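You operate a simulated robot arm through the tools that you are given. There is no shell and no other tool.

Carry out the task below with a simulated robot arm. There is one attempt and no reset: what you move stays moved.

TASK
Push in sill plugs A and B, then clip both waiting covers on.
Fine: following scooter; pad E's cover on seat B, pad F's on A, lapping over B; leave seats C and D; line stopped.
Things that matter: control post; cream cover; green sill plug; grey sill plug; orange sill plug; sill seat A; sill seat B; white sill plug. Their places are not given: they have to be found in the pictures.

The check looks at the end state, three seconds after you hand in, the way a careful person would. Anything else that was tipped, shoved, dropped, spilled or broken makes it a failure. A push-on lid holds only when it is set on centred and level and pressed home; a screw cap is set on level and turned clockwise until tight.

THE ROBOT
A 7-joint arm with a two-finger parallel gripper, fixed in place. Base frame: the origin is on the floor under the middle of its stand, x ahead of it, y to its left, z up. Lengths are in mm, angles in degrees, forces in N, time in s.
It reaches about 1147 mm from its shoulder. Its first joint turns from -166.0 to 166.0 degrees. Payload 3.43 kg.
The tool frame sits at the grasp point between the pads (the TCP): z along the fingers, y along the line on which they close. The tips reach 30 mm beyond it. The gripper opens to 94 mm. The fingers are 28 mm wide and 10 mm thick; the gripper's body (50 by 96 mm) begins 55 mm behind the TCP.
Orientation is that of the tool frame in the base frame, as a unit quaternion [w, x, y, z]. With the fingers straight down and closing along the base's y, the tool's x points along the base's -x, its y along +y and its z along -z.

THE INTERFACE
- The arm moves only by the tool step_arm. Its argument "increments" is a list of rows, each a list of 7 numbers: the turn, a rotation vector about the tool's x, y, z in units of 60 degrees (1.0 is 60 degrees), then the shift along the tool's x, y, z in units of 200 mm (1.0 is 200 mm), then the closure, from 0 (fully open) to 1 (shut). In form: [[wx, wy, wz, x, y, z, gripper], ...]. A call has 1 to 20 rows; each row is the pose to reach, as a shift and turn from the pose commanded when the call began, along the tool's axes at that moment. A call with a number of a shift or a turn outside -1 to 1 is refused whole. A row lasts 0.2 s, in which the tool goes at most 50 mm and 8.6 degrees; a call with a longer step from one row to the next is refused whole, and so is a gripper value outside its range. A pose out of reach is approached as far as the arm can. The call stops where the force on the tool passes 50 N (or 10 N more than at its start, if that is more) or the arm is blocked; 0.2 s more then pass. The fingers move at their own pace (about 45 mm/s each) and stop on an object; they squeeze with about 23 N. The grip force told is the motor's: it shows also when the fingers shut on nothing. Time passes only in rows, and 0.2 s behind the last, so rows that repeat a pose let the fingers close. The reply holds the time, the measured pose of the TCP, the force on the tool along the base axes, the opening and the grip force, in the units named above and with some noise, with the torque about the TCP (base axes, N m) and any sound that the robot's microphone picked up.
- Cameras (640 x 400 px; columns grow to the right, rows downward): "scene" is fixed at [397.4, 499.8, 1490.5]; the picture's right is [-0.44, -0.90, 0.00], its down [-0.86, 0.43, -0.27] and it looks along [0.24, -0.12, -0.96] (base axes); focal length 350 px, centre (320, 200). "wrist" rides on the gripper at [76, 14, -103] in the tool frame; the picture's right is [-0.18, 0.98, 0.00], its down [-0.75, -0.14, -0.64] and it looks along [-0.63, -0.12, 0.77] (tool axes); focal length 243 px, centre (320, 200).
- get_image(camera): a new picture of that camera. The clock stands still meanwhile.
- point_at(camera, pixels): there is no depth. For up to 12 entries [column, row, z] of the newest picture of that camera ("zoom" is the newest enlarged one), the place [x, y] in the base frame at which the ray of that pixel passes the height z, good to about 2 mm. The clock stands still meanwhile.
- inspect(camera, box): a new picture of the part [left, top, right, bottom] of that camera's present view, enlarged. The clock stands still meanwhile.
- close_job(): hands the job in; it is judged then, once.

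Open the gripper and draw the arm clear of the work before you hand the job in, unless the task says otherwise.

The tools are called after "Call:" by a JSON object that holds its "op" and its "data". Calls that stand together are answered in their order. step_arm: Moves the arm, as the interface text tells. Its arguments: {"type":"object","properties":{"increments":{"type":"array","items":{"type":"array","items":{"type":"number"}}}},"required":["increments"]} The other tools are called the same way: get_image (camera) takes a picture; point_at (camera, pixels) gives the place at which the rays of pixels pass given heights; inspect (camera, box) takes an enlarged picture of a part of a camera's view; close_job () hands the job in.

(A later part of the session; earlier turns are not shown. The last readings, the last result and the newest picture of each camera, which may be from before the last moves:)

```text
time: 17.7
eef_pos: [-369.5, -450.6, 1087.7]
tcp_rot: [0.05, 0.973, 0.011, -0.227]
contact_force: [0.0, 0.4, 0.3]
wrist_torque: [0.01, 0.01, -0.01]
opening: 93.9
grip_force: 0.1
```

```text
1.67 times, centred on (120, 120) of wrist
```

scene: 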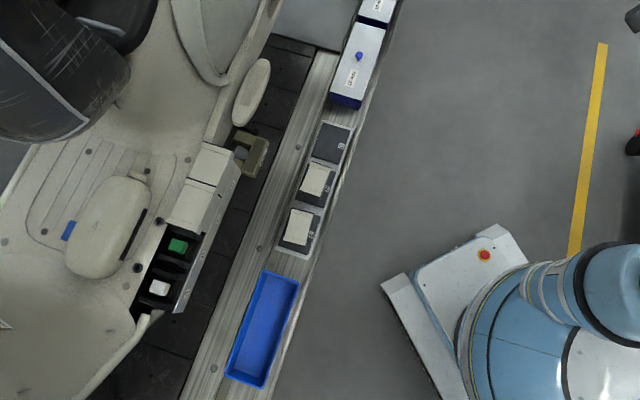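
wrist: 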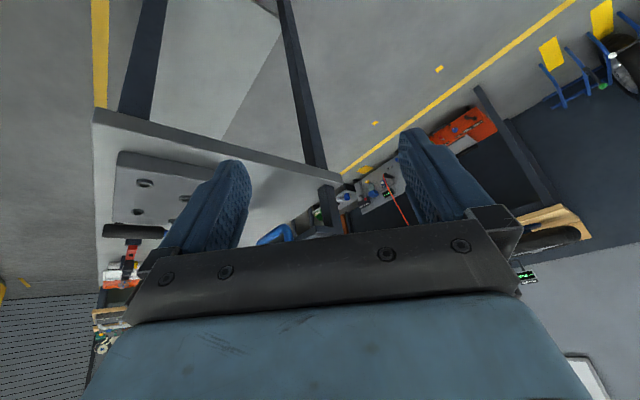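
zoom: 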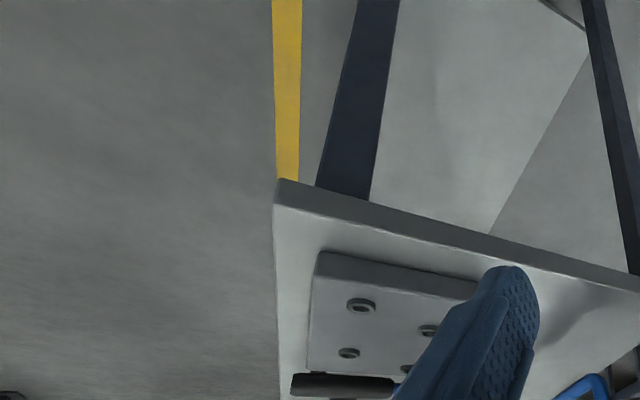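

Nothing like a control post behind. I'll swing back counterclockwise toward the line, to look at its -u end where a yellow/black item stood.

Call:
{"op": "step_arm", "data": {"increments": [[-0.03, 0.006, -0.059, 0.1607, 0.099, -0.072, 0], [-0.06, 0.011, -0.118, 0.3213, 0.198, -0.144, 0], [-0.09, 0.017, -0.1775, 0.482, 0.297, -0.216, 0], [-0.12, 0.023, -0.2367, 0.6427, 0.396, -0.288, 0], [-0.15, 0.028, -0.296, 0.8033, 0.495, -0.36, 0], [-0.18, 0.034, -0.355, 0.964, 0.594, -0.4325, 0]]}}

Call:
{"op": "step_arm", "data": {"increments": [[-0.03, 0.006, -0.059, 0.1607, 0.099, -0.072, 0], [-0.06, 0.011, -0.118, 0.3213, 0.198, -0.144, 0], [-0.09, 0.017, -0.1775, 0.482, 0.297, -0.216, 0], [-0.12, 0.023, -0.2367, 0.6427, 0.396, -0.288, 0], [-0.15, 0.028, -0.296, 0.8033, 0.495, -0.36, 0], [-0.18, 0.034, -0.355, 0.964, 0.594, -0.4325, 0]]}}

Call:
{"op": "step_arm", "data": {"increments": [[-0.03, 0.006, -0.059, 0.1607, 0.099, -0.072, 0], [-0.06, 0.011, -0.118, 0.3213, 0.198, -0.144, 0], [-0.09, 0.017, -0.1775, 0.482, 0.297, -0.216, 0], [-0.12, 0.023, -0.2367, 0.6427, 0.396, -0.288, 0], [-0.15, 0.028, -0.296, 0.8033, 0.495, -0.36, 0], [-0.18, 0.034, -0.355, 0.964, 0.594, -0.4325, 0]]}}

Call:
{"op": "step_arm", "data": {"increments": [[-0.03, 0.006, -0.059, 0.1607, 0.099, -0.072, 0], [-0.06, 0.011, -0.118, 0.3213, 0.198, -0.144, 0], [-0.09, 0.017, -0.1775, 0.482, 0.297, -0.216, 0], [-0.12, 0.023, -0.2367, 0.6427, 0.396, -0.288, 0], [-0.15, 0.028, -0.296, 0.8033, 0.495, -0.36, 0], [-0.18, 0.034, -0.355, 0.964, 0.594, -0.4325, 0]]}}

Call:
{"op": "get_image", "data": {"camera": "wrist"}}

```text
time: 19.1
eef_pos: [-152.5, -559.5, 1091.5]
tcp_rot: [0.098, 0.948, 0.213, -0.214]
contact_force: [-1.2, -0.5, 0.8]
wrist_torque: [0.0, -0.04, 0.04]
opening: 94.1
grip_force: 0.1
```

```text
time: 20.5
eef_pos: [88.1, -574.0, 1095.0]
tcp_rot: [0.141, 0.883, 0.405, -0.19]
contact_force: [0.4, 0.0, -0.1]
wrist_torque: [-0.03, -0.04, 0.01]
opening: 93.9
grip_force: 0.0
```

```text
time: 21.9
eef_pos: [315.2, -485.8, 1095.3]
tcp_rot: [0.179, 0.779, 0.579, -0.159]
contact_force: [0.7, 0.4, 0.5]
wrist_torque: [-0.04, 0.0, 0.02]
opening: 94.1
grip_force: 0.1
```

```text
time: 23.3
eef_pos: [485.6, -312.7, 1097.7]
tcp_rot: [0.207, 0.641, 0.729, -0.12]
contact_force: [-0.5, 0.2, -0.1]
wrist_torque: [0.05, -0.01, -0.02]
opening: 93.7
grip_force: 0.1
```

```text
taken
```

wrist: 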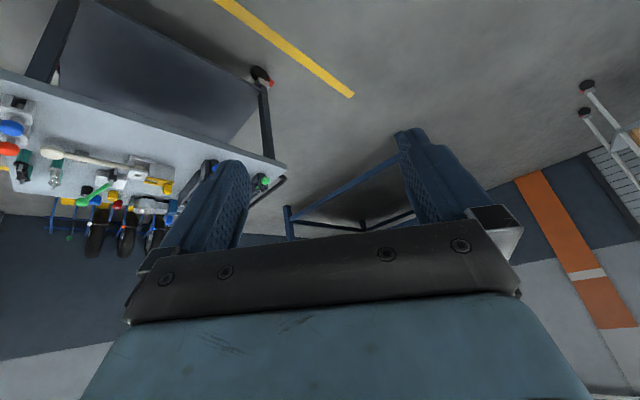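

Continuing counterclockwise toward the line's other end.

Call:
{"op": "step_arm", "data": {"increments": [[-0.03, 0.006, -0.059, 0.1607, 0.099, -0.072, 0], [-0.06, 0.011, -0.118, 0.3213, 0.198, -0.144, 0], [-0.09, 0.017, -0.1775, 0.482, 0.297, -0.216, 0], [-0.12, 0.023, -0.2367, 0.6427, 0.396, -0.288, 0], [-0.15, 0.028, -0.296, 0.8033, 0.495, -0.36, 0], [-0.18, 0.034, -0.355, 0.964, 0.594, -0.4325, 0]]}}

Call:
{"op": "step_arm", "data": {"increments": [[-0.03, 0.006, -0.059, 0.1607, 0.099, -0.072, 0], [-0.06, 0.011, -0.118, 0.3213, 0.198, -0.144, 0], [-0.09, 0.017, -0.1775, 0.482, 0.297, -0.216, 0], [-0.12, 0.023, -0.2367, 0.6427, 0.396, -0.288, 0], [-0.15, 0.028, -0.296, 0.8033, 0.495, -0.36, 0], [-0.18, 0.034, -0.355, 0.964, 0.594, -0.4325, 0]]}}

Call:
{"op": "get_image", "data": {"camera": "wrist"}}

Call:
{"op": "get_image", "data": {"camera": "scene"}}

```text
time: 24.7
eef_pos: [573.1, -87.1, 1093.8]
tcp_rot: [0.228, 0.476, 0.846, -0.077]
contact_force: [-0.1, 0.2, -0.1]
wrist_torque: [0.04, 0.04, 0.02]
opening: 93.9
grip_force: 0.3
```

```text
time: 26.1
eef_pos: [558.6, 158.4, 1092.6]
tcp_rot: [0.239, 0.288, 0.927, -0.029]
contact_force: [-0.4, 0.2, -0.4]
wrist_torque: [0.01, -0.02, 0.0]
opening: 94.0
grip_force: 0.0
```

```text
taken
```

wrist: 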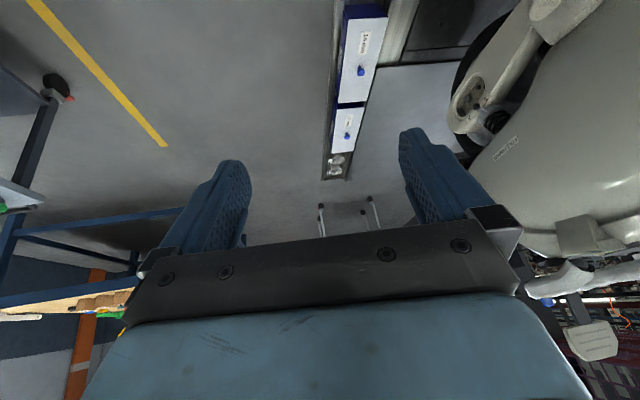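

```text
taken
```

scene: 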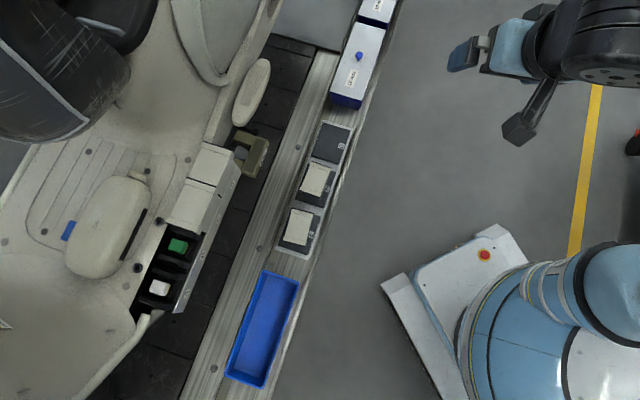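

Nothing new. Now back to near the start position, then turning the camera counterclockwise toward the -u end of the line.

Call:
{"op": "step_arm", "data": {"increments": [[-0.03, 0.006, -0.059, 0.1607, 0.099, -0.072, 0], [-0.06, 0.011, -0.118, 0.3213, 0.198, -0.144, 0], [-0.09, 0.017, -0.1775, 0.482, 0.297, -0.216, 0], [-0.12, 0.023, -0.2367, 0.6427, 0.396, -0.288, 0], [-0.15, 0.028, -0.296, 0.8033, 0.495, -0.36, 0], [-0.18, 0.034, -0.355, 0.964, 0.594, -0.4325, 0]]}}

Call:
{"op": "step_arm", "data": {"increments": [[-0.056, 0.011, -0.111, 0, 0, 0, 0], [-0.112, 0.022, -0.222, 0, 0, 0, 0], [-0.169, 0.032, -0.333, 0, 0, 0, 0], [-0.225, 0.043, -0.444, 0, 0, 0, 0], [-0.281, 0.053, -0.554, 0, 0, 0, 0], [-0.337, 0.064, -0.665, 0, 0, 0, 0], [-0.394, 0.075, -0.776, 0, 0, 0, 0], [-0.45, 0.085, -0.887, 0, 0, 0, 0]]}}

Call:
{"op": "step_arm", "data": {"increments": [[-0.056, 0.011, -0.111, 0, 0, 0, 0], [-0.112, 0.022, -0.222, 0, 0, 0, 0], [-0.169, 0.032, -0.333, 0, 0, 0, 0], [-0.225, 0.043, -0.444, 0, 0, 0, 0], [-0.281, 0.053, -0.554, 0, 0, 0, 0], [-0.337, 0.064, -0.665, 0, 0, 0, 0], [-0.394, 0.075, -0.776, 0, 0, 0, 0], [-0.45, 0.085, -0.887, 0, 0, 0, 0]]}}

Call:
{"op": "get_image", "data": {"camera": "wrist"}}

```text
time: 27.5
eef_pos: [447.8, 371.1, 1092.6]
tcp_rot: [0.239, 0.089, 0.967, 0.019]
contact_force: [0.3, -0.4, 0.2]
wrist_torque: [0.03, 0.0, -0.04]
opening: 94.0
grip_force: 0.1
```

```text
time: 29.3
eef_pos: [449.2, 371.8, 1091.1]
tcp_rot: [0.194, -0.405, 0.884, 0.132]
contact_force: [-0.8, 0.0, -0.2]
wrist_torque: [-0.04, -0.01, 0.02]
opening: 93.9
grip_force: 0.1
```

```text
time: 31.1
eef_pos: [450.5, 370.5, 1090.5]
tcp_rot: [-0.099, 0.793, -0.564, -0.209]
contact_force: [0.2, -0.3, 0.6]
wrist_torque: [-0.01, 0.03, -0.01]
opening: 93.8
grip_force: 0.1
```

```text
taken
```

wrist: 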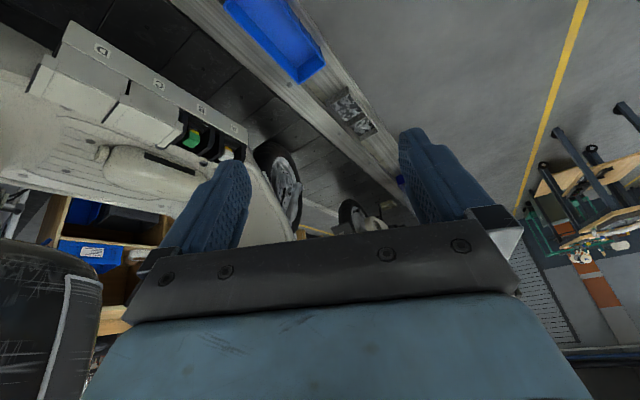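

Turning 45° more counterclockwise so the line's far end falls between the fingers.

Call:
{"op": "step_arm", "data": {"increments": [[-0.056, 0.011, -0.111, 0, 0, 0, 0], [-0.112, 0.022, -0.222, 0, 0, 0, 0], [-0.169, 0.032, -0.333, 0, 0, 0, 0], [-0.225, 0.043, -0.444, 0, 0, 0, 0], [-0.281, 0.053, -0.554, 0, 0, 0, 0], [-0.337, 0.064, -0.665, 0, 0, 0, 0]]}}

Call:
{"op": "get_image", "data": {"camera": "wrist"}}

Call:
{"op": "inspect", "data": {"camera": "wrist", "box": [230, 80, 420, 250]}}

Call:
{"op": "inspect", "data": {"camera": "wrist", "box": [440, 40, 640, 280]}}

```text
time: 32.5
eef_pos: [449.3, 371.0, 1091.4]
tcp_rot: [-0.008, 0.948, -0.22, -0.231]
contact_force: [-0.5, 0.3, 0.3]
wrist_torque: [0.01, 0.0, 0.02]
opening: 94.0
grip_force: 0.0
```

```text
taken
```

wrist: 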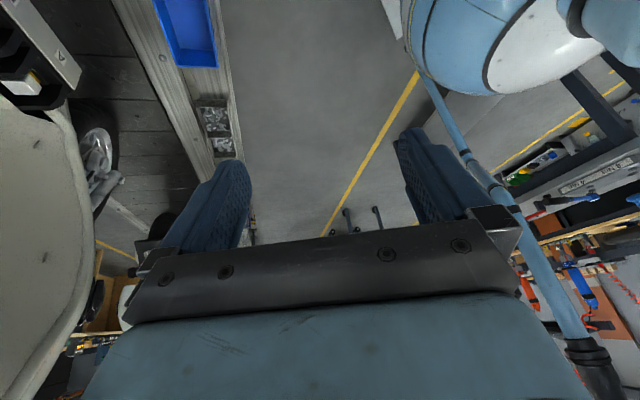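

```text
2.35 times, centred on (325, 165) of wrist
```

zoom: 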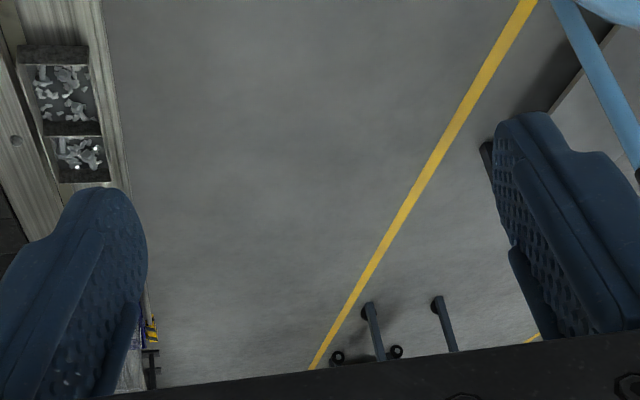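

```text
1.67 times, centred on (540, 160) of wrist
```

zoom: 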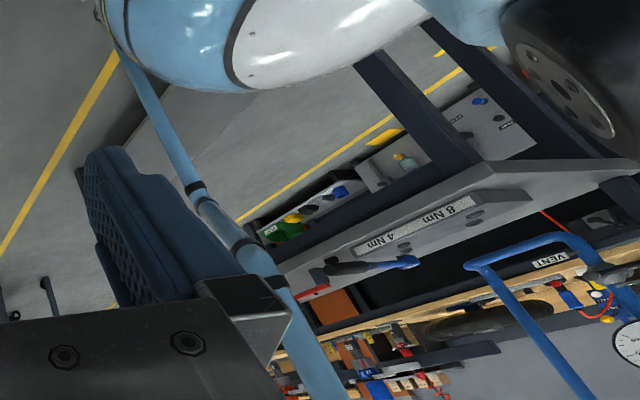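

The yellow/black item at the line's end sits behind the left finger's edge; I'll turn 15° clockwise to expose it and enlarge.

Call:
{"op": "step_arm", "data": {"increments": [[0.056, -0.011, 0.111, 0, 0, 0, 0], [0.112, -0.022, 0.222, 0, 0, 0, 0]]}}

Call:
{"op": "get_image", "data": {"camera": "wrist"}}

Call:
{"op": "inspect", "data": {"camera": "wrist", "box": [240, 140, 400, 250]}}

Call:
{"op": "inspect", "data": {"camera": "wrist", "box": [290, 170, 350, 230]}}

```text
time: 33.1
eef_pos: [450.5, 371.3, 1089.4]
tcp_rot: [-0.038, 0.911, -0.342, -0.228]
contact_force: [0.3, 0.2, 0.3]
wrist_torque: [0.0, 0.02, 0.03]
opening: 93.7
grip_force: 0.1
```

```text
taken
```

wrist: 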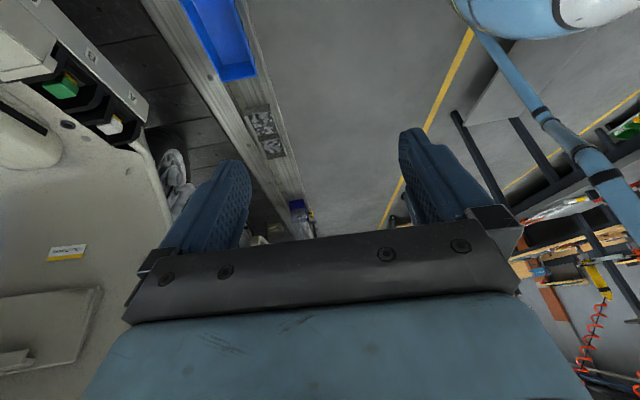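

```text
3.64 times, centred on (320, 195) of wrist
```

zoom: 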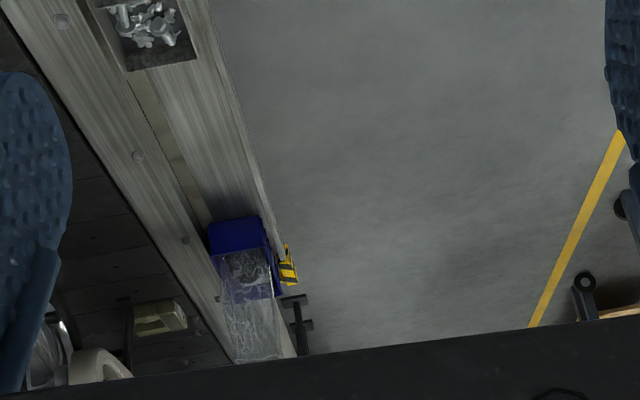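

```text
6.67 times, centred on (320, 200) of wrist
```

zoom: 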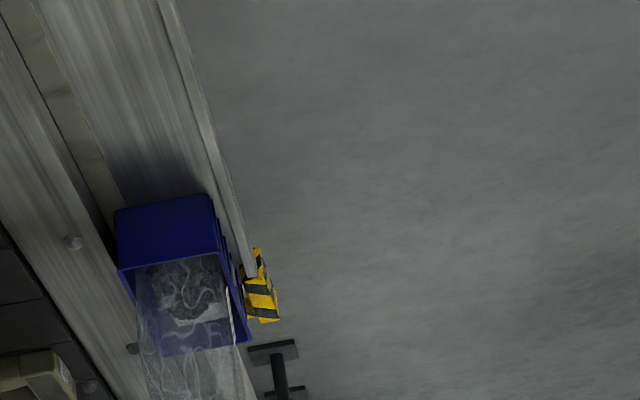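

The hazard-striped item is just a plate at the line's end. I'll check the scene view to identify the light-blue pole seen near the robot's base.

Call:
{"op": "get_image", "data": {"camera": "scene"}}

Call:
{"op": "inspect", "data": {"camera": "wrist", "box": [430, 0, 640, 200]}}

Call:
{"op": "inspect", "data": {"camera": "wrist", "box": [500, 160, 640, 400]}}

```text
taken
```

scene: 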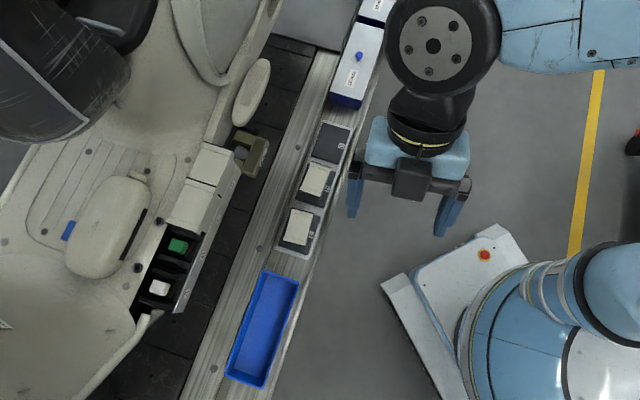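

```text
2.00 times, centred on (535, 100) of wrist
```

zoom: 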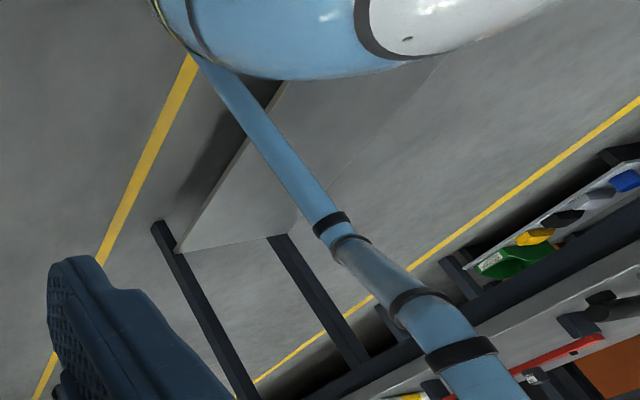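

```text
1.67 times, centred on (570, 280) of wrist
```

zoom: 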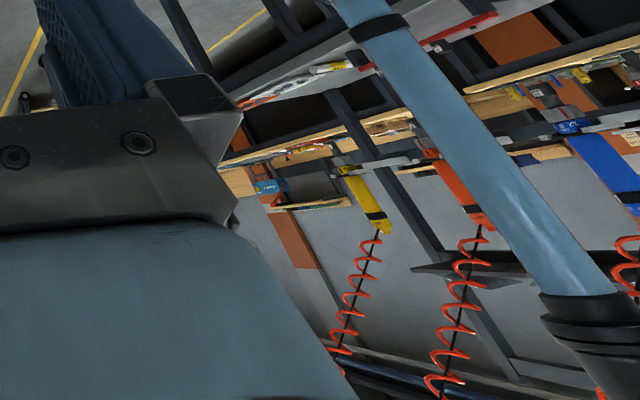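

There's a vertical light-blue pole with black rings near the robot's back. I'll turn farther counterclockwise to see what's left/behind the stand.

Call:
{"op": "step_arm", "data": {"increments": [[-0.056, 0.011, -0.111, 0, 0, 0, 0], [-0.112, 0.022, -0.222, 0, 0, 0, 0], [-0.169, 0.032, -0.333, 0, 0, 0, 0], [-0.225, 0.043, -0.444, 0, 0, 0, 0], [-0.281, 0.053, -0.554, 0, 0, 0, 0], [-0.337, 0.064, -0.665, 0, 0, 0, 0], [-0.394, 0.075, -0.776, 0, 0, 0, 0], [-0.45, 0.085, -0.887, 0, 0, 0, 0]]}}

Call:
{"op": "get_image", "data": {"camera": "wrist"}}

Call:
{"op": "inspect", "data": {"camera": "wrist", "box": [0, 0, 320, 240]}}

Call:
{"op": "inspect", "data": {"camera": "wrist", "box": [320, 0, 640, 240]}}

```text
time: 34.9
eef_pos: [450.1, 371.5, 1091.2]
tcp_rot: [0.087, 0.959, 0.159, -0.219]
contact_force: [0.0, 0.0, -0.3]
wrist_torque: [0.06, 0.02, 0.02]
opening: 94.0
grip_force: 0.0
```

```text
taken
```

wrist: 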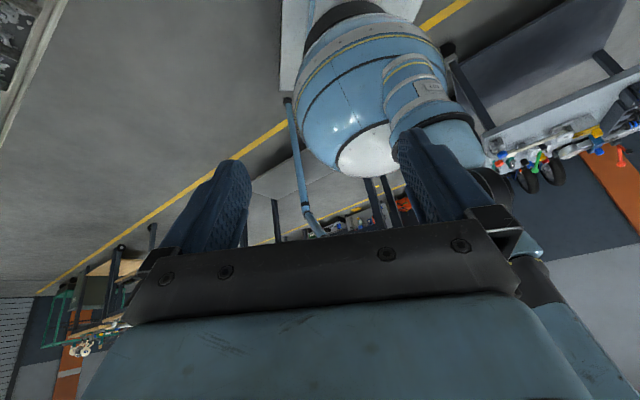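

```text
1.67 times, centred on (160, 120) of wrist
```

zoom: 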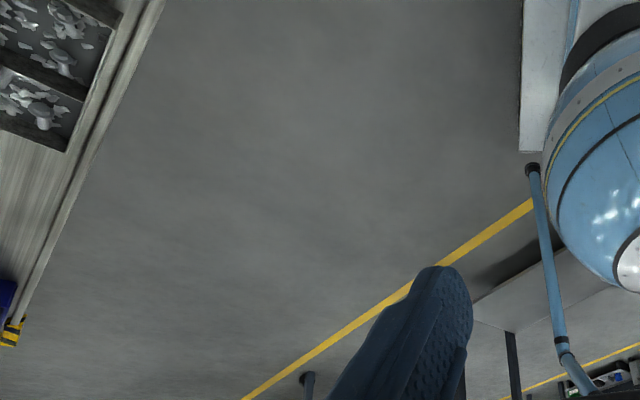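

```text
1.67 times, centred on (480, 120) of wrist
```

zoom: 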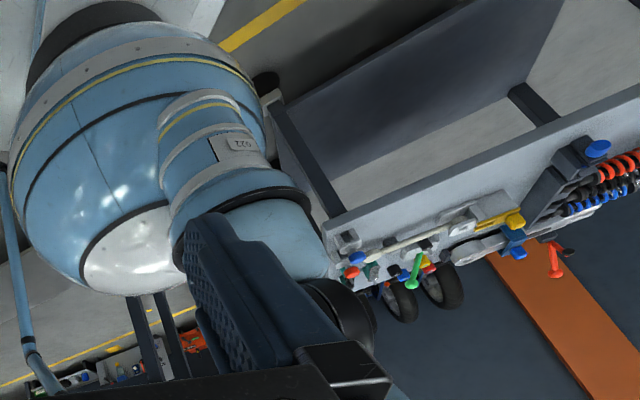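

A pole stands on the floor beside the stand (foot at wrist (286,101)). I'll locate it and look at its upper part.

Call:
{"op": "point_at", "data": {"camera": "wrist", "pixels": [[286, 101, 0], [302, 203, 500], [302, 203, 700], [302, 203, 900], [312, 228, 700], [312, 228, 900]]}}

Call:
{"op": "inspect", "data": {"camera": "wrist", "box": [250, 80, 410, 250]}}

```text
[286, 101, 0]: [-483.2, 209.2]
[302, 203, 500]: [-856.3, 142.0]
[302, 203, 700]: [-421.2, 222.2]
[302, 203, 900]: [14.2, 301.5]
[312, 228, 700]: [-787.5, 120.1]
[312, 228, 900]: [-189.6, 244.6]
```

```text
2.35 times, centred on (330, 165) of wrist
```

zoom: 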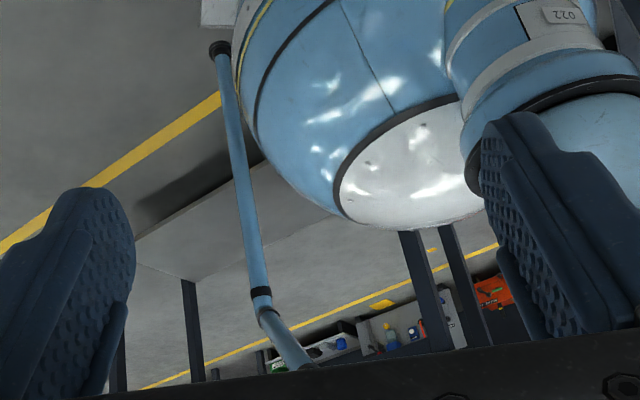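

That's likely the robot's own conduit. At the +u end I earlier saw a white framed object with tags (near (510,190) from the pose at (574,-86)); I'll go back there and enlarge it.

Call:
{"op": "step_arm", "data": {"increments": [[0.056, -0.011, 0.111, 0, 0, 0, 0], [0.112, -0.022, 0.222, 0, 0, 0, 0], [0.169, -0.032, 0.333, 0, 0, 0, 0], [0.225, -0.043, 0.444, 0, 0, 0, 0], [0.281, -0.053, 0.554, 0, 0, 0, 0], [0.337, -0.064, 0.665, 0, 0, 0, 0], [0.394, -0.075, 0.776, 0, 0, 0, 0], [0.45, -0.085, 0.887, 0, 0, 0, 0]]}}

Call:
{"op": "step_arm", "data": {"increments": [[0.056, -0.011, 0.111, 0, 0, 0, 0], [0.112, -0.022, 0.222, 0, 0, 0, 0], [0.169, -0.032, 0.333, 0, 0, 0, 0], [0.225, -0.043, 0.444, 0, 0, 0, 0], [0.281, -0.053, 0.554, 0, 0, 0, 0], [0.337, -0.064, 0.665, 0, 0, 0, 0], [0.394, -0.075, 0.776, 0, 0, 0, 0], [0.45, -0.085, 0.887, 0, 0, 0, 0]]}}

Call:
{"op": "step_arm", "data": {"increments": [[0.056, -0.011, 0.111, 0, 0, 0, 0], [0.112, -0.022, 0.222, 0, 0, 0, 0], [0.169, -0.032, 0.333, 0, 0, 0, 0], [0.225, -0.043, 0.444, 0, 0, 0, 0], [0.281, -0.053, 0.554, 0, 0, 0, 0], [0.337, -0.064, 0.665, 0, 0, 0, 0], [0.394, -0.075, 0.776, 0, 0, 0, 0]]}}

Call:
{"op": "step_arm", "data": {"increments": [[0.03, -0.006, 0.059, -0.1135, -0.162, 0.042, 0], [0.06, -0.011, 0.118, -0.227, -0.324, 0.084, 0], [0.09, -0.017, 0.1775, -0.3405, -0.4855, 0.126, 0], [0.12, -0.023, 0.2367, -0.454, -0.647, 0.168, 0], [0.15, -0.028, 0.296, -0.5675, -0.809, 0.21, 0], [0.18, -0.034, 0.355, -0.681, -0.971, 0.2525, 0]]}}

Call:
{"op": "step_arm", "data": {"increments": [[0.03, -0.006, 0.059, -0.1135, -0.162, 0.042, 0], [0.06, -0.011, 0.118, -0.227, -0.324, 0.084, 0], [0.09, -0.017, 0.1775, -0.3405, -0.4855, 0.126, 0], [0.12, -0.023, 0.2367, -0.454, -0.647, 0.168, 0], [0.15, -0.028, 0.296, -0.5675, -0.809, 0.21, 0], [0.18, -0.034, 0.355, -0.681, -0.971, 0.2525, 0]]}}

Call:
{"op": "get_image", "data": {"camera": "wrist"}}

```text
time: 36.7
eef_pos: [450.9, 371.5, 1091.8]
tcp_rot: [-0.039, 0.911, -0.342, -0.228]
contact_force: [-0.4, 0.7, 0.5]
wrist_torque: [-0.02, -0.02, 0.0]
opening: 93.8
grip_force: 0.0
```

```text
time: 38.5
eef_pos: [449.9, 370.9, 1091.0]
tcp_rot: [0.151, -0.619, 0.75, 0.176]
contact_force: [0.4, 0.5, -0.3]
wrist_torque: [0.0, 0.03, -0.01]
opening: 93.9
grip_force: 0.1
```

```text
time: 40.1
eef_pos: [450.8, 370.9, 1090.1]
tcp_rot: [0.218, -0.225, 0.945, 0.092]
contact_force: [-0.2, 0.1, 0.2]
wrist_torque: [-0.04, 0.01, -0.01]
opening: 94.0
grip_force: 0.1
```

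```text
time: 41.5
eef_pos: [670.7, 265.9, 1093.9]
tcp_rot: [0.234, -0.023, 0.971, 0.046]
contact_force: [0.2, -0.2, -0.1]
wrist_torque: [-0.03, -0.01, -0.01]
opening: 93.8
grip_force: 0.0
```

```text
time: 42.9
eef_pos: [824.6, 81.0, 1097.7]
tcp_rot: [0.24, 0.179, 0.954, -0.002]
contact_force: [-0.9, 0.3, -1.3]
wrist_torque: [-0.04, 0.0, -0.02]
opening: 93.9
grip_force: 0.1
```

```text
taken
```

wrist: 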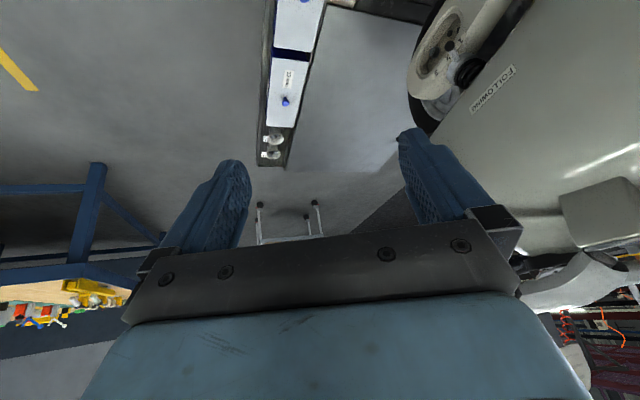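

The white frame is near (285,222). I tilt the camera up 24° more to view it whole.

Call:
{"op": "step_arm", "data": {"increments": [[0, -0.13, 0, 0, 0, 0, 0], [0, -0.26, 0, 0, 0, 0, 0], [0, -0.4, 0, 0, 0, 0, 0]]}}

Call:
{"op": "get_image", "data": {"camera": "wrist"}}

Call:
{"op": "inspect", "data": {"camera": "wrist", "box": [220, 40, 420, 240]}}

Call:
{"op": "inspect", "data": {"camera": "wrist", "box": [440, 100, 640, 400]}}

```text
time: 43.7
eef_pos: [824.5, 83.3, 1095.6]
tcp_rot: [0.433, 0.172, 0.884, -0.039]
contact_force: [-0.4, 0.5, -0.1]
wrist_torque: [-0.02, -0.05, -0.02]
opening: 94.4
grip_force: 0.2
```

```text
taken
```

wrist: 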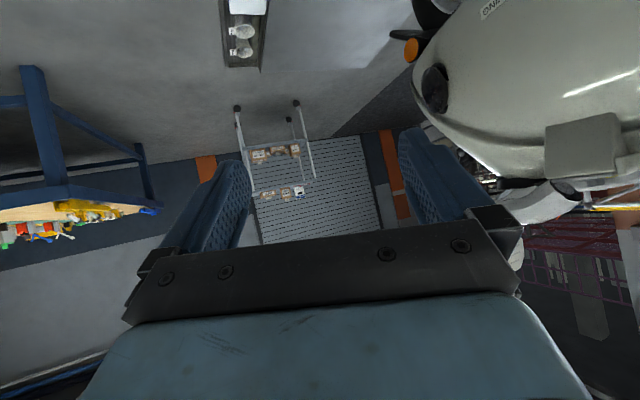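

```text
2.00 times, centred on (320, 140) of wrist
```

zoom: 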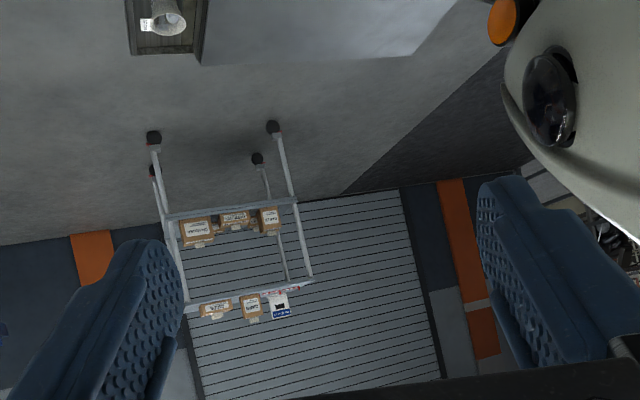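

```text
1.33 times, centred on (540, 250) of wrist
```

zoom: 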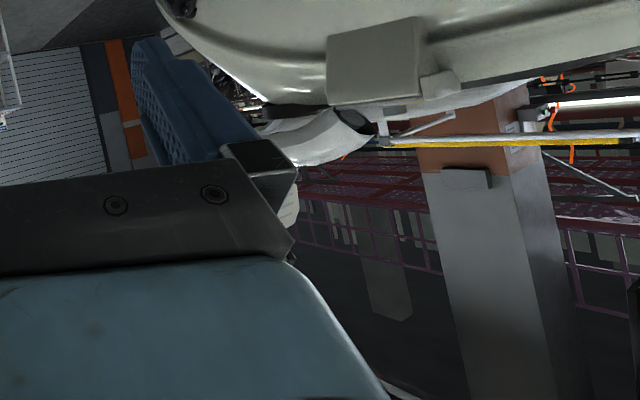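

That is a shelf trolley. I'll look closer at the red/yellow button on the stand with the scene camera now that the arm is out of the way.

Call:
{"op": "inspect", "data": {"camera": "scene", "box": [370, 215, 530, 345]}}

Call:
{"op": "inspect", "data": {"camera": "scene", "box": [460, 230, 510, 280]}}

Call:
{"op": "inspect", "data": {"camera": "scene", "box": [400, 300, 640, 400]}}

```text
3.08 times, centred on (450, 280) of scene
```

zoom: 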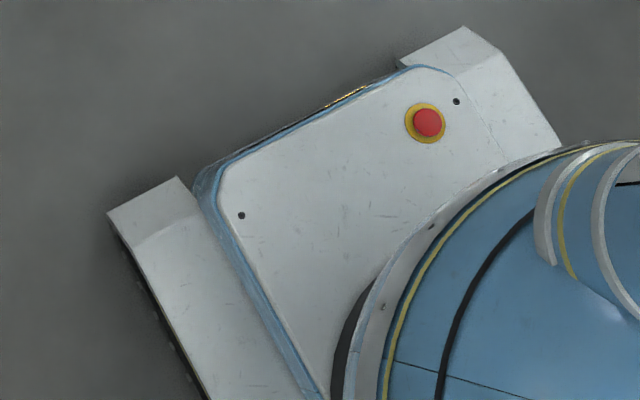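

```text
8.00 times, centred on (485, 255) of scene
```

zoom: 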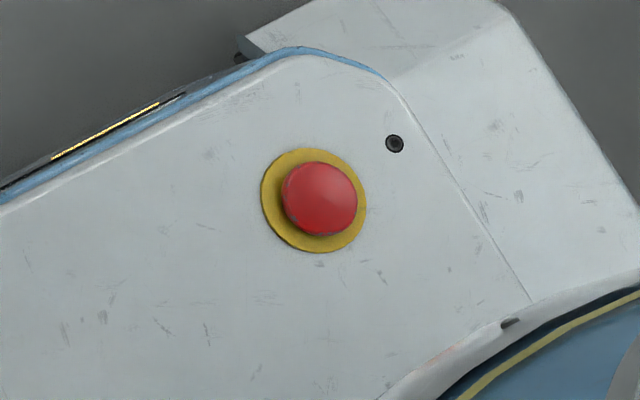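

```text
2.67 times, centred on (520, 350) of scene
```

zoom: 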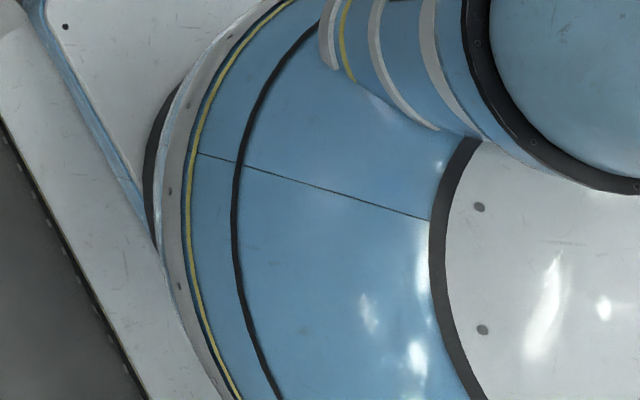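

That's the robot's own e-stop. One more check: the orange/grey pillar beyond the scooter carries a small box around (590,185).

Call:
{"op": "inspect", "data": {"camera": "wrist", "box": [540, 140, 640, 230]}}

Call:
{"op": "inspect", "data": {"camera": "wrist", "box": [400, 90, 540, 210]}}

Call:
{"op": "inspect", "data": {"camera": "wrist", "box": [0, 130, 180, 260]}}

```text
4.44 times, centred on (590, 185) of wrist
```

zoom: 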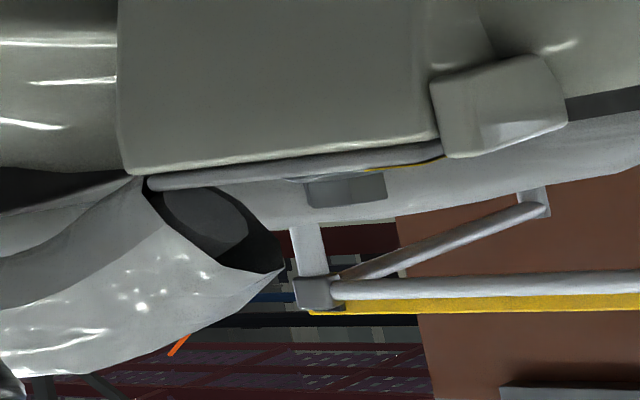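

```text
3.33 times, centred on (470, 150) of wrist
```

zoom: 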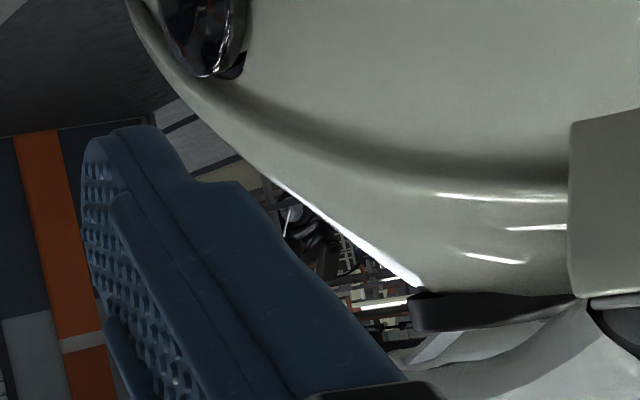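

```text
3.08 times, centred on (90, 195) of wrist
```

zoom: 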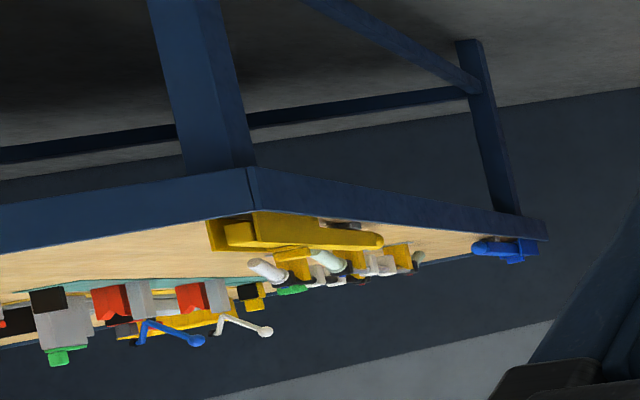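

No post within reach was found, and the line has stood still for 43 s. I now straighten the tool and move towards the pads to view the covers closely (first half of the reorientation).

Call:
{"op": "step_arm", "data": {"increments": [[-0.035, 0.067, -0.0863, 0.117, 0.029, -0.0357, 0], [-0.07, 0.134, -0.1727, 0.234, 0.058, -0.0713, 0], [-0.105, 0.201, -0.259, 0.351, 0.087, -0.107, 0], [-0.14, 0.268, -0.3453, 0.468, 0.116, -0.1427, 0], [-0.175, 0.335, -0.4317, 0.585, 0.145, -0.178, 0], [-0.21, 0.402, -0.518, 0.7025, 0.174, -0.214, 0]]}}

```text
time: 45.1
eef_pos: [725.0, 163.3, 1015.3]
tcp_rot: [0.232, -0.11, 0.966, -0.021]
contact_force: [0.0, 0.9, -0.6]
wrist_torque: [0.04, -0.02, -0.01]
opening: 94.2
grip_force: 0.1
```

Finishing the reorientation (fingers closing along the sill) and moving toward the viewing pose over the pads.

Call:
{"op": "step_arm", "data": {"increments": [[-0.0352, 0.0672, -0.0873, 0.158, 0.1473, 0.0617, 0], [-0.0703, 0.1343, -0.1747, 0.3163, 0.2947, 0.1233, 0], [-0.1055, 0.2015, -0.262, 0.4745, 0.442, 0.185, 0], [-0.1407, 0.2687, -0.3493, 0.6327, 0.5893, 0.2467, 0], [-0.1758, 0.3358, -0.4367, 0.7908, 0.7367, 0.3083, 0], [-0.211, 0.403, -0.524, 0.949, 0.884, 0.37, 0]]}}

Call:
{"op": "get_image", "data": {"camera": "wrist"}}

```text
time: 46.5
eef_pos: [559.1, 292.5, 849.3]
tcp_rot: [0.0, -0.382, 0.924, -0.001]
contact_force: [0.1, 0.2, -0.2]
wrist_torque: [0.05, -0.05, -0.02]
opening: 94.0
grip_force: 0.0
```

```text
taken
```

wrist: 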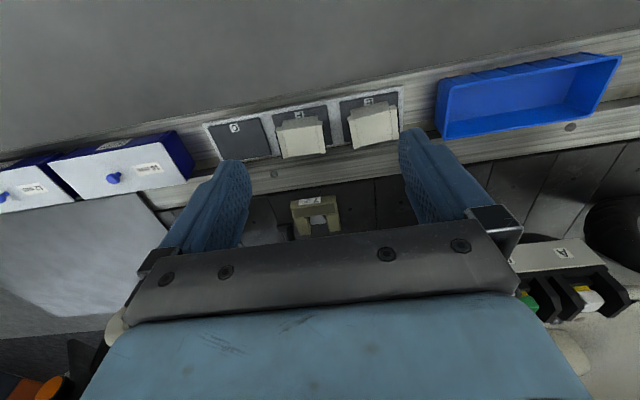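

Now the covers at (302,135) and (372,120) are in view. Enlarging both, and the seats at the right edge.

Call:
{"op": "inspect", "data": {"camera": "wrist", "box": [250, 80, 420, 180]}}

Call:
{"op": "inspect", "data": {"camera": "wrist", "box": [500, 230, 640, 360]}}

Call:
{"op": "inspect", "data": {"camera": "scene", "box": [270, 150, 350, 260]}}

```text
3.76 times, centred on (335, 130) of wrist
```

zoom: 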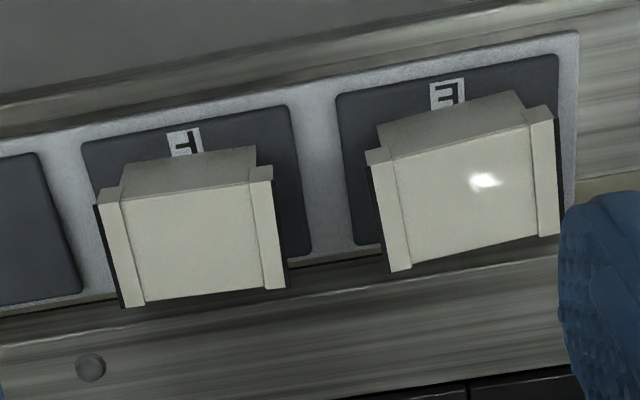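

```text
3.08 times, centred on (570, 295) of wrist
```

zoom: 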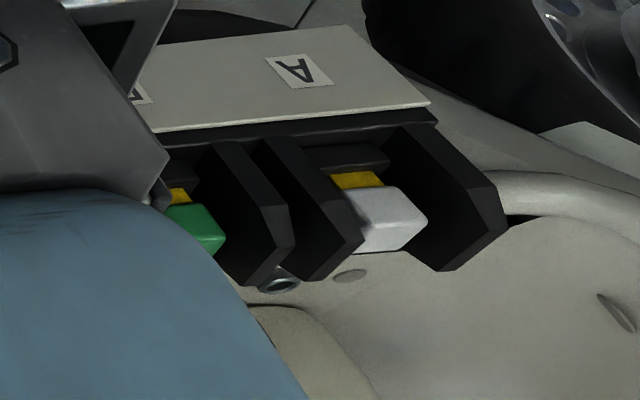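

```text
3.64 times, centred on (310, 205) of scene
```

zoom: 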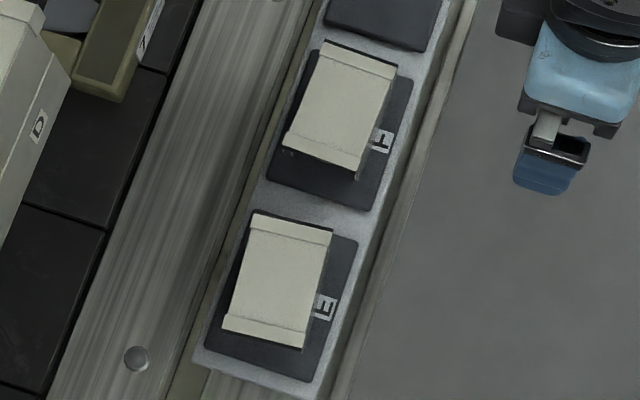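

The covers have bands at both ends. Now I'll move up over to view the seats A/B closely with fingers straddling (TCP to about (492,687,1017)).

Call:
{"op": "step_arm", "data": {"increments": [[0, 0, 0, -0.116, 0.163, -0.084, 0], [0, 0, 0, -0.232, 0.326, -0.168, 0], [0, 0, 0, -0.347, 0.49, -0.252, 0], [0, 0, 0, -0.463, 0.653, -0.336, 0], [0, 0, 0, -0.579, 0.816, -0.42, 0]]}}

Call:
{"op": "step_arm", "data": {"increments": [[0, 0, 0, -0.116, 0.163, -0.084, 0], [0, 0, 0, -0.232, 0.326, -0.168, 0], [0, 0, 0, -0.347, 0.49, -0.252, 0], [0, 0, 0, -0.463, 0.653, -0.336, 0], [0, 0, 0, -0.579, 0.816, -0.42, 0]]}}

Call:
{"op": "get_image", "data": {"camera": "wrist"}}

Call:
{"op": "get_image", "data": {"camera": "scene"}}

```text
time: 47.7
eef_pos: [526.6, 489.2, 933.9]
tcp_rot: [0.0, -0.382, 0.924, 0.0]
contact_force: [0.0, 0.3, -0.2]
wrist_torque: [0.01, 0.04, 0.0]
opening: 93.9
grip_force: 0.1
```

```text
time: 48.9
eef_pos: [491.8, 690.5, 1016.8]
tcp_rot: [-0.001, -0.383, 0.924, 0.0]
contact_force: [0.7, -0.5, 0.5]
wrist_torque: [0.02, 0.03, 0.01]
opening: 93.9
grip_force: 0.0
```

```text
taken
```

wrist: 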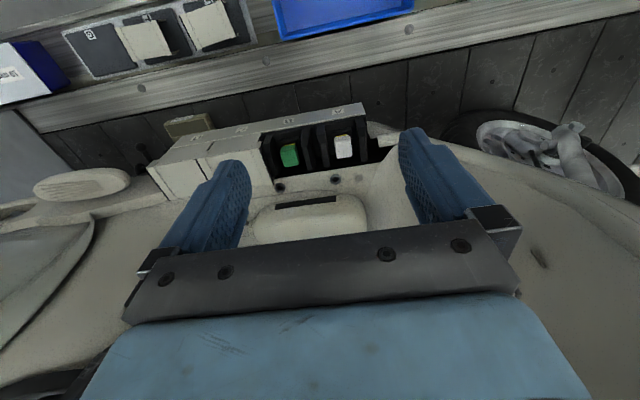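

```text
taken
```

scene: 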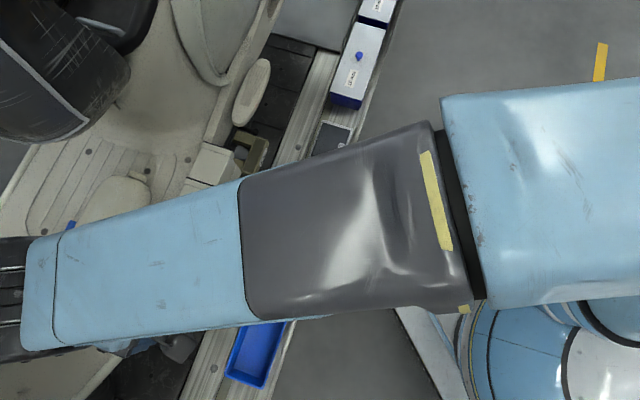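

Call:
{"op": "inspect", "data": {"camera": "wrist", "box": [250, 90, 400, 200]}}

Call:
{"op": "inspect", "data": {"camera": "wrist", "box": [140, 90, 300, 210]}}

Call:
{"op": "inspect", "data": {"camera": "wrist", "box": [50, 0, 260, 90]}}

```text
3.64 times, centred on (325, 145) of wrist
```

zoom: 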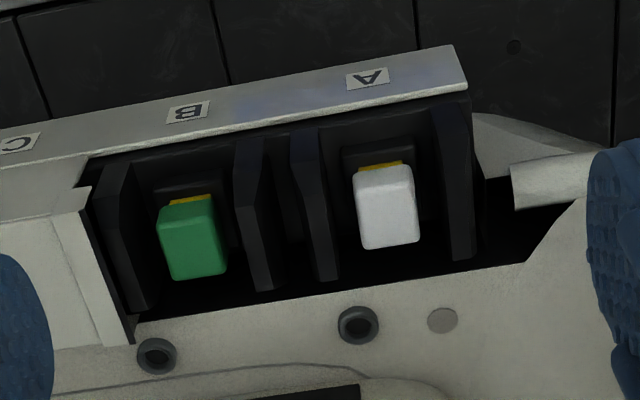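

```text
3.33 times, centred on (220, 150) of wrist
```

zoom: 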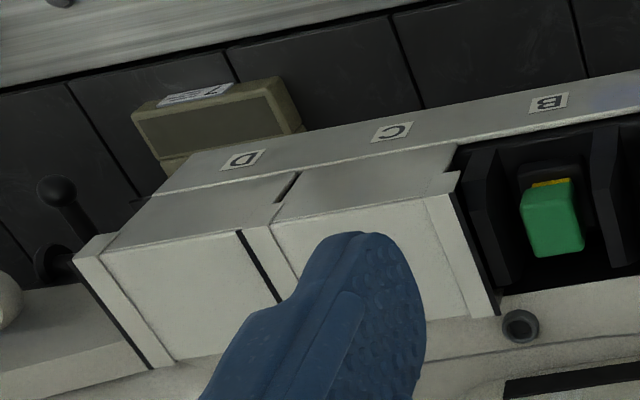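

```text
3.05 times, centred on (155, 45) of wrist
```

zoom: 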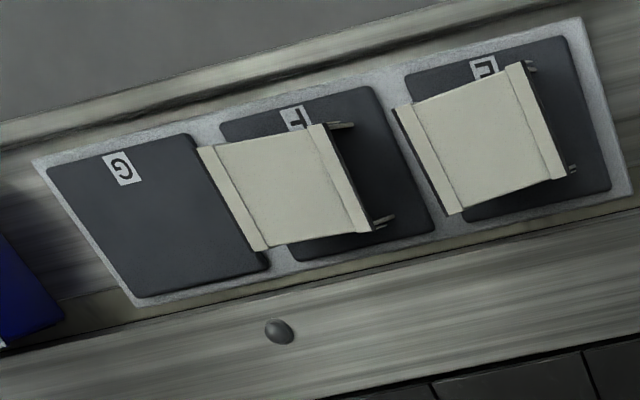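

I can see the well geometry: plug caps with yellow bands toward the line side. I'll triangulate the white cap's four corners from scene and wrist views.

Call:
{"op": "point_at", "data": {"camera": "scene", "pixels": [[170.75, 284.5, 700], [170.75, 284.5, 800], [165.75, 296.25, 700], [165.75, 296.25, 800], [154.25, 279.5, 700], [154.25, 279.5, 800], [149.25, 290.75, 700], [149.25, 290.75, 800]]}}

Call:
{"op": "point_at", "data": {"camera": "wrist", "pixels": [[334.6, 138.1, 700], [334.6, 138.1, 800], [349.7, 135.4, 700], [349.7, 135.4, 800], [337.4, 158.7, 700], [337.4, 158.7, 800], [351.9, 156, 700], [351.9, 156, 800]]}}

```text
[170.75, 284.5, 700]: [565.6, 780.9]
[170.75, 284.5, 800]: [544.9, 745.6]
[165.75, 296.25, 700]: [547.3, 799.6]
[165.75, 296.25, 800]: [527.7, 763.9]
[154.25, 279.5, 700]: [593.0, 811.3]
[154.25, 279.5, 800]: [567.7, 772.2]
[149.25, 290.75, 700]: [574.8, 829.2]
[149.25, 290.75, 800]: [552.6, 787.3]
```

```text
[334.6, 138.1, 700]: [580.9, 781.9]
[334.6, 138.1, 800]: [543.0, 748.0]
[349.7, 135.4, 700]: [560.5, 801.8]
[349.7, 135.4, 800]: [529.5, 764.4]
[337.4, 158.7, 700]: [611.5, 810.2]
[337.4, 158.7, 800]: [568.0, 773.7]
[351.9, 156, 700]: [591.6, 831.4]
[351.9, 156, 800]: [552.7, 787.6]
```

Cap tops are horizontal at z≈800, so the plugs go in vertically. Next, triangulating the green cap, the C cover's -u end edge and the label plate end.

Call:
{"op": "point_at", "data": {"camera": "scene", "pixels": [[187.5, 243.75, 800], [183.25, 254.5, 800], [173, 238, 800], [168.25, 248.75, 800], [173, 312.5, 750], [173, 312.5, 850], [181.25, 313, 750], [181.25, 313, 850], [201.5, 233.5, 800], [201.5, 233.5, 850], [166.4, 223, 800], [166.4, 223, 850]]}}

Call:
{"op": "point_at", "data": {"camera": "wrist", "pixels": [[280.5, 147.2, 800], [294.8, 143.6, 800], [285.2, 167, 800], [299.5, 164.2, 800], [365.4, 114.2, 750], [365.4, 114.2, 850], [362.1, 103, 750], [362.1, 103, 850], [261.3, 141.7, 800], [261.3, 141.7, 850], [273.6, 184.3, 800], [273.6, 184.3, 850]]}}

```text
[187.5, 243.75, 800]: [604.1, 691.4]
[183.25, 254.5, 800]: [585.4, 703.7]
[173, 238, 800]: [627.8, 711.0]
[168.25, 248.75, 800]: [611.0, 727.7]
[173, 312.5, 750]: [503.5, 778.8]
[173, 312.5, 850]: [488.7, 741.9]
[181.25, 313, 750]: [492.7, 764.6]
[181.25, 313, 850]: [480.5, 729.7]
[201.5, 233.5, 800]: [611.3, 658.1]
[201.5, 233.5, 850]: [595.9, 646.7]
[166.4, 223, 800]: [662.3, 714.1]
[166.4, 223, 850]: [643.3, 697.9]
```

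```text
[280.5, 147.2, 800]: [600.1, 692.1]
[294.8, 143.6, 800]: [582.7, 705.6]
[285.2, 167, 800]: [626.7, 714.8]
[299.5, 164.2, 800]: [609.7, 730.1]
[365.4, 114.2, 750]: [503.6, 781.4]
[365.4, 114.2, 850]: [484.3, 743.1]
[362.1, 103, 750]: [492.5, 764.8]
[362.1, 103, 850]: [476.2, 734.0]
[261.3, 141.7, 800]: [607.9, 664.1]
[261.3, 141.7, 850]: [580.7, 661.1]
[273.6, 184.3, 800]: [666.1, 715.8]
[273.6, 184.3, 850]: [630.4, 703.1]
```

Caps: white at about (548,768), green at about (606,710), both z≈800. Now the covers on pads E and F, triangulated the same way.

Call:
{"op": "point_at", "data": {"camera": "scene", "pixels": [[313.6, 212.7, 480], [313.6, 212.7, 540], [290.8, 208.6, 480], [290.8, 208.6, 540], [305.9, 245.7, 500], [283.1, 240.7, 500], [331.2, 167.9, 480], [331.2, 167.9, 540], [310, 161.6, 480], [310, 161.6, 540], [321, 196.8, 500], [300.4, 189.3, 500]]}}

Call:
{"op": "point_at", "data": {"camera": "wrist", "pixels": [[179.6, 14.5, 480], [179.6, 14.5, 540], [196.6, 49.9, 480], [196.6, 49.9, 540], [221.2, 0, 500], [235.7, 37.8, 500], [115, 28, 480], [115, 28, 540], [134.7, 61.4, 480], [134.7, 61.4, 540], [156.6, 19.8, 500], [171.4, 54.8, 500]]}}

```text
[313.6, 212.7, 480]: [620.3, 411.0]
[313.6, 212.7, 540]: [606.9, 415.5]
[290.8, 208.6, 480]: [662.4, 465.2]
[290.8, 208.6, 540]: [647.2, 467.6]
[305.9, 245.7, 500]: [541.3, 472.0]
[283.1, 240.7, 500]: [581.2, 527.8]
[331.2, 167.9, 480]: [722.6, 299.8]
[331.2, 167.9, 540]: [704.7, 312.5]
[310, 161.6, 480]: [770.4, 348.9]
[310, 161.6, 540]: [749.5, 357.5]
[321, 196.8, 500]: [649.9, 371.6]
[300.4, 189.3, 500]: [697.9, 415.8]
```

```text
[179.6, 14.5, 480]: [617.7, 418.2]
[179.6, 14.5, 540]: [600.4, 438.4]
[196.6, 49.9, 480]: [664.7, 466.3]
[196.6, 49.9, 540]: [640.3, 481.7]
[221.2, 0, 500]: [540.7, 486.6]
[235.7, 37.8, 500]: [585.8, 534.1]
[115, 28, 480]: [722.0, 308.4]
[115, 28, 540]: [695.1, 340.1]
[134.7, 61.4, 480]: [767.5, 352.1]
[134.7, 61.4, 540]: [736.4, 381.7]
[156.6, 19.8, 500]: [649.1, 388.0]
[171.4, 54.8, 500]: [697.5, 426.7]
```

I'll come down over the pads for a close view of the two covers (TCP to about (593,373,647), tips stay ~130 mm above the covers).

Call:
{"op": "step_arm", "data": {"increments": [[0, 0, 0, 0.0637, -0.1232, 0.154, 0], [0, 0, 0, 0.1273, -0.2463, 0.308, 0], [0, 0, 0, 0.191, -0.3695, 0.4623, 0], [0, 0, 0, 0.2547, -0.4927, 0.6163, 0], [0, 0, 0, 0.3183, -0.6158, 0.7704, 0], [0, 0, 0, 0.382, -0.739, 0.9245, 0]]}}

Call:
{"op": "step_arm", "data": {"increments": [[0, 0, 0, 0.0637, -0.1232, 0.154, 0], [0, 0, 0, 0.1273, -0.2463, 0.308, 0], [0, 0, 0, 0.191, -0.3695, 0.4623, 0], [0, 0, 0, 0.2547, -0.4927, 0.6163, 0], [0, 0, 0, 0.3183, -0.6158, 0.7704, 0], [0, 0, 0, 0.382, -0.739, 0.9245, 0]]}}

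Call:
{"op": "get_image", "data": {"camera": "wrist"}}

Call:
{"op": "inspect", "data": {"camera": "wrist", "box": [230, 60, 420, 240]}}

Call:
{"op": "inspect", "data": {"camera": "scene", "box": [150, 190, 220, 260]}}

```text
time: 50.3
eef_pos: [545.7, 529.9, 832.0]
tcp_rot: [0.0, -0.383, 0.924, 0.0]
contact_force: [0.0, 0.3, 0.9]
wrist_torque: [-0.03, -0.03, 0.04]
opening: 94.1
grip_force: 0.1
```

```text
time: 51.7
eef_pos: [593.0, 371.5, 646.6]
tcp_rot: [-0.001, -0.382, 0.924, 0.0]
contact_force: [-0.3, 0.0, 0.6]
wrist_torque: [0.01, -0.03, -0.01]
opening: 94.0
grip_force: 0.1
```

```text
taken
```

wrist: 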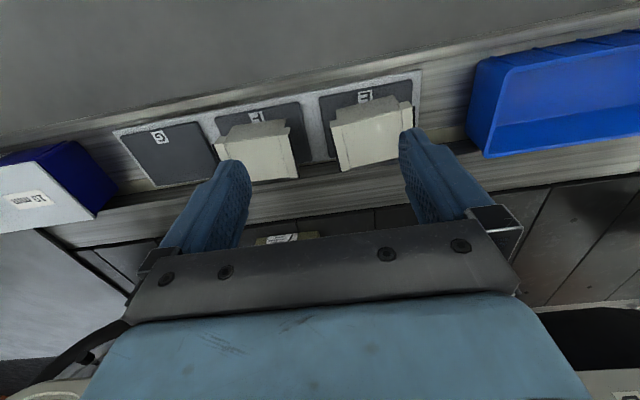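

```text
2.22 times, centred on (325, 150) of wrist
```

zoom: 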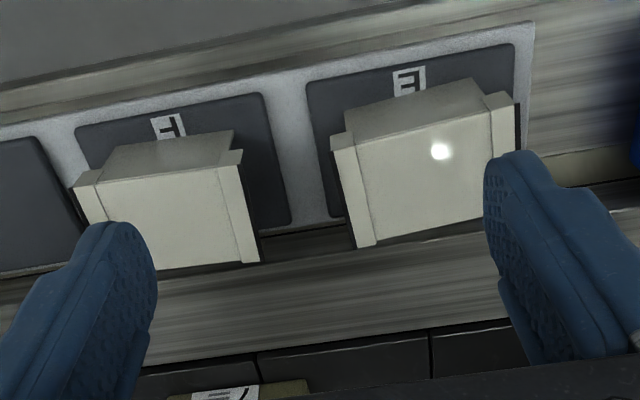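

```text
5.71 times, centred on (185, 225) of scene
```

zoom: 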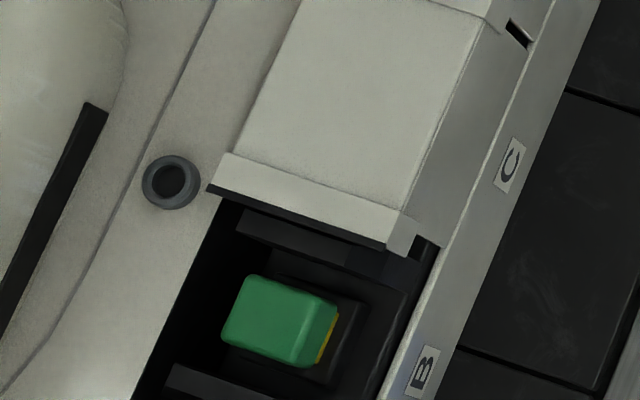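

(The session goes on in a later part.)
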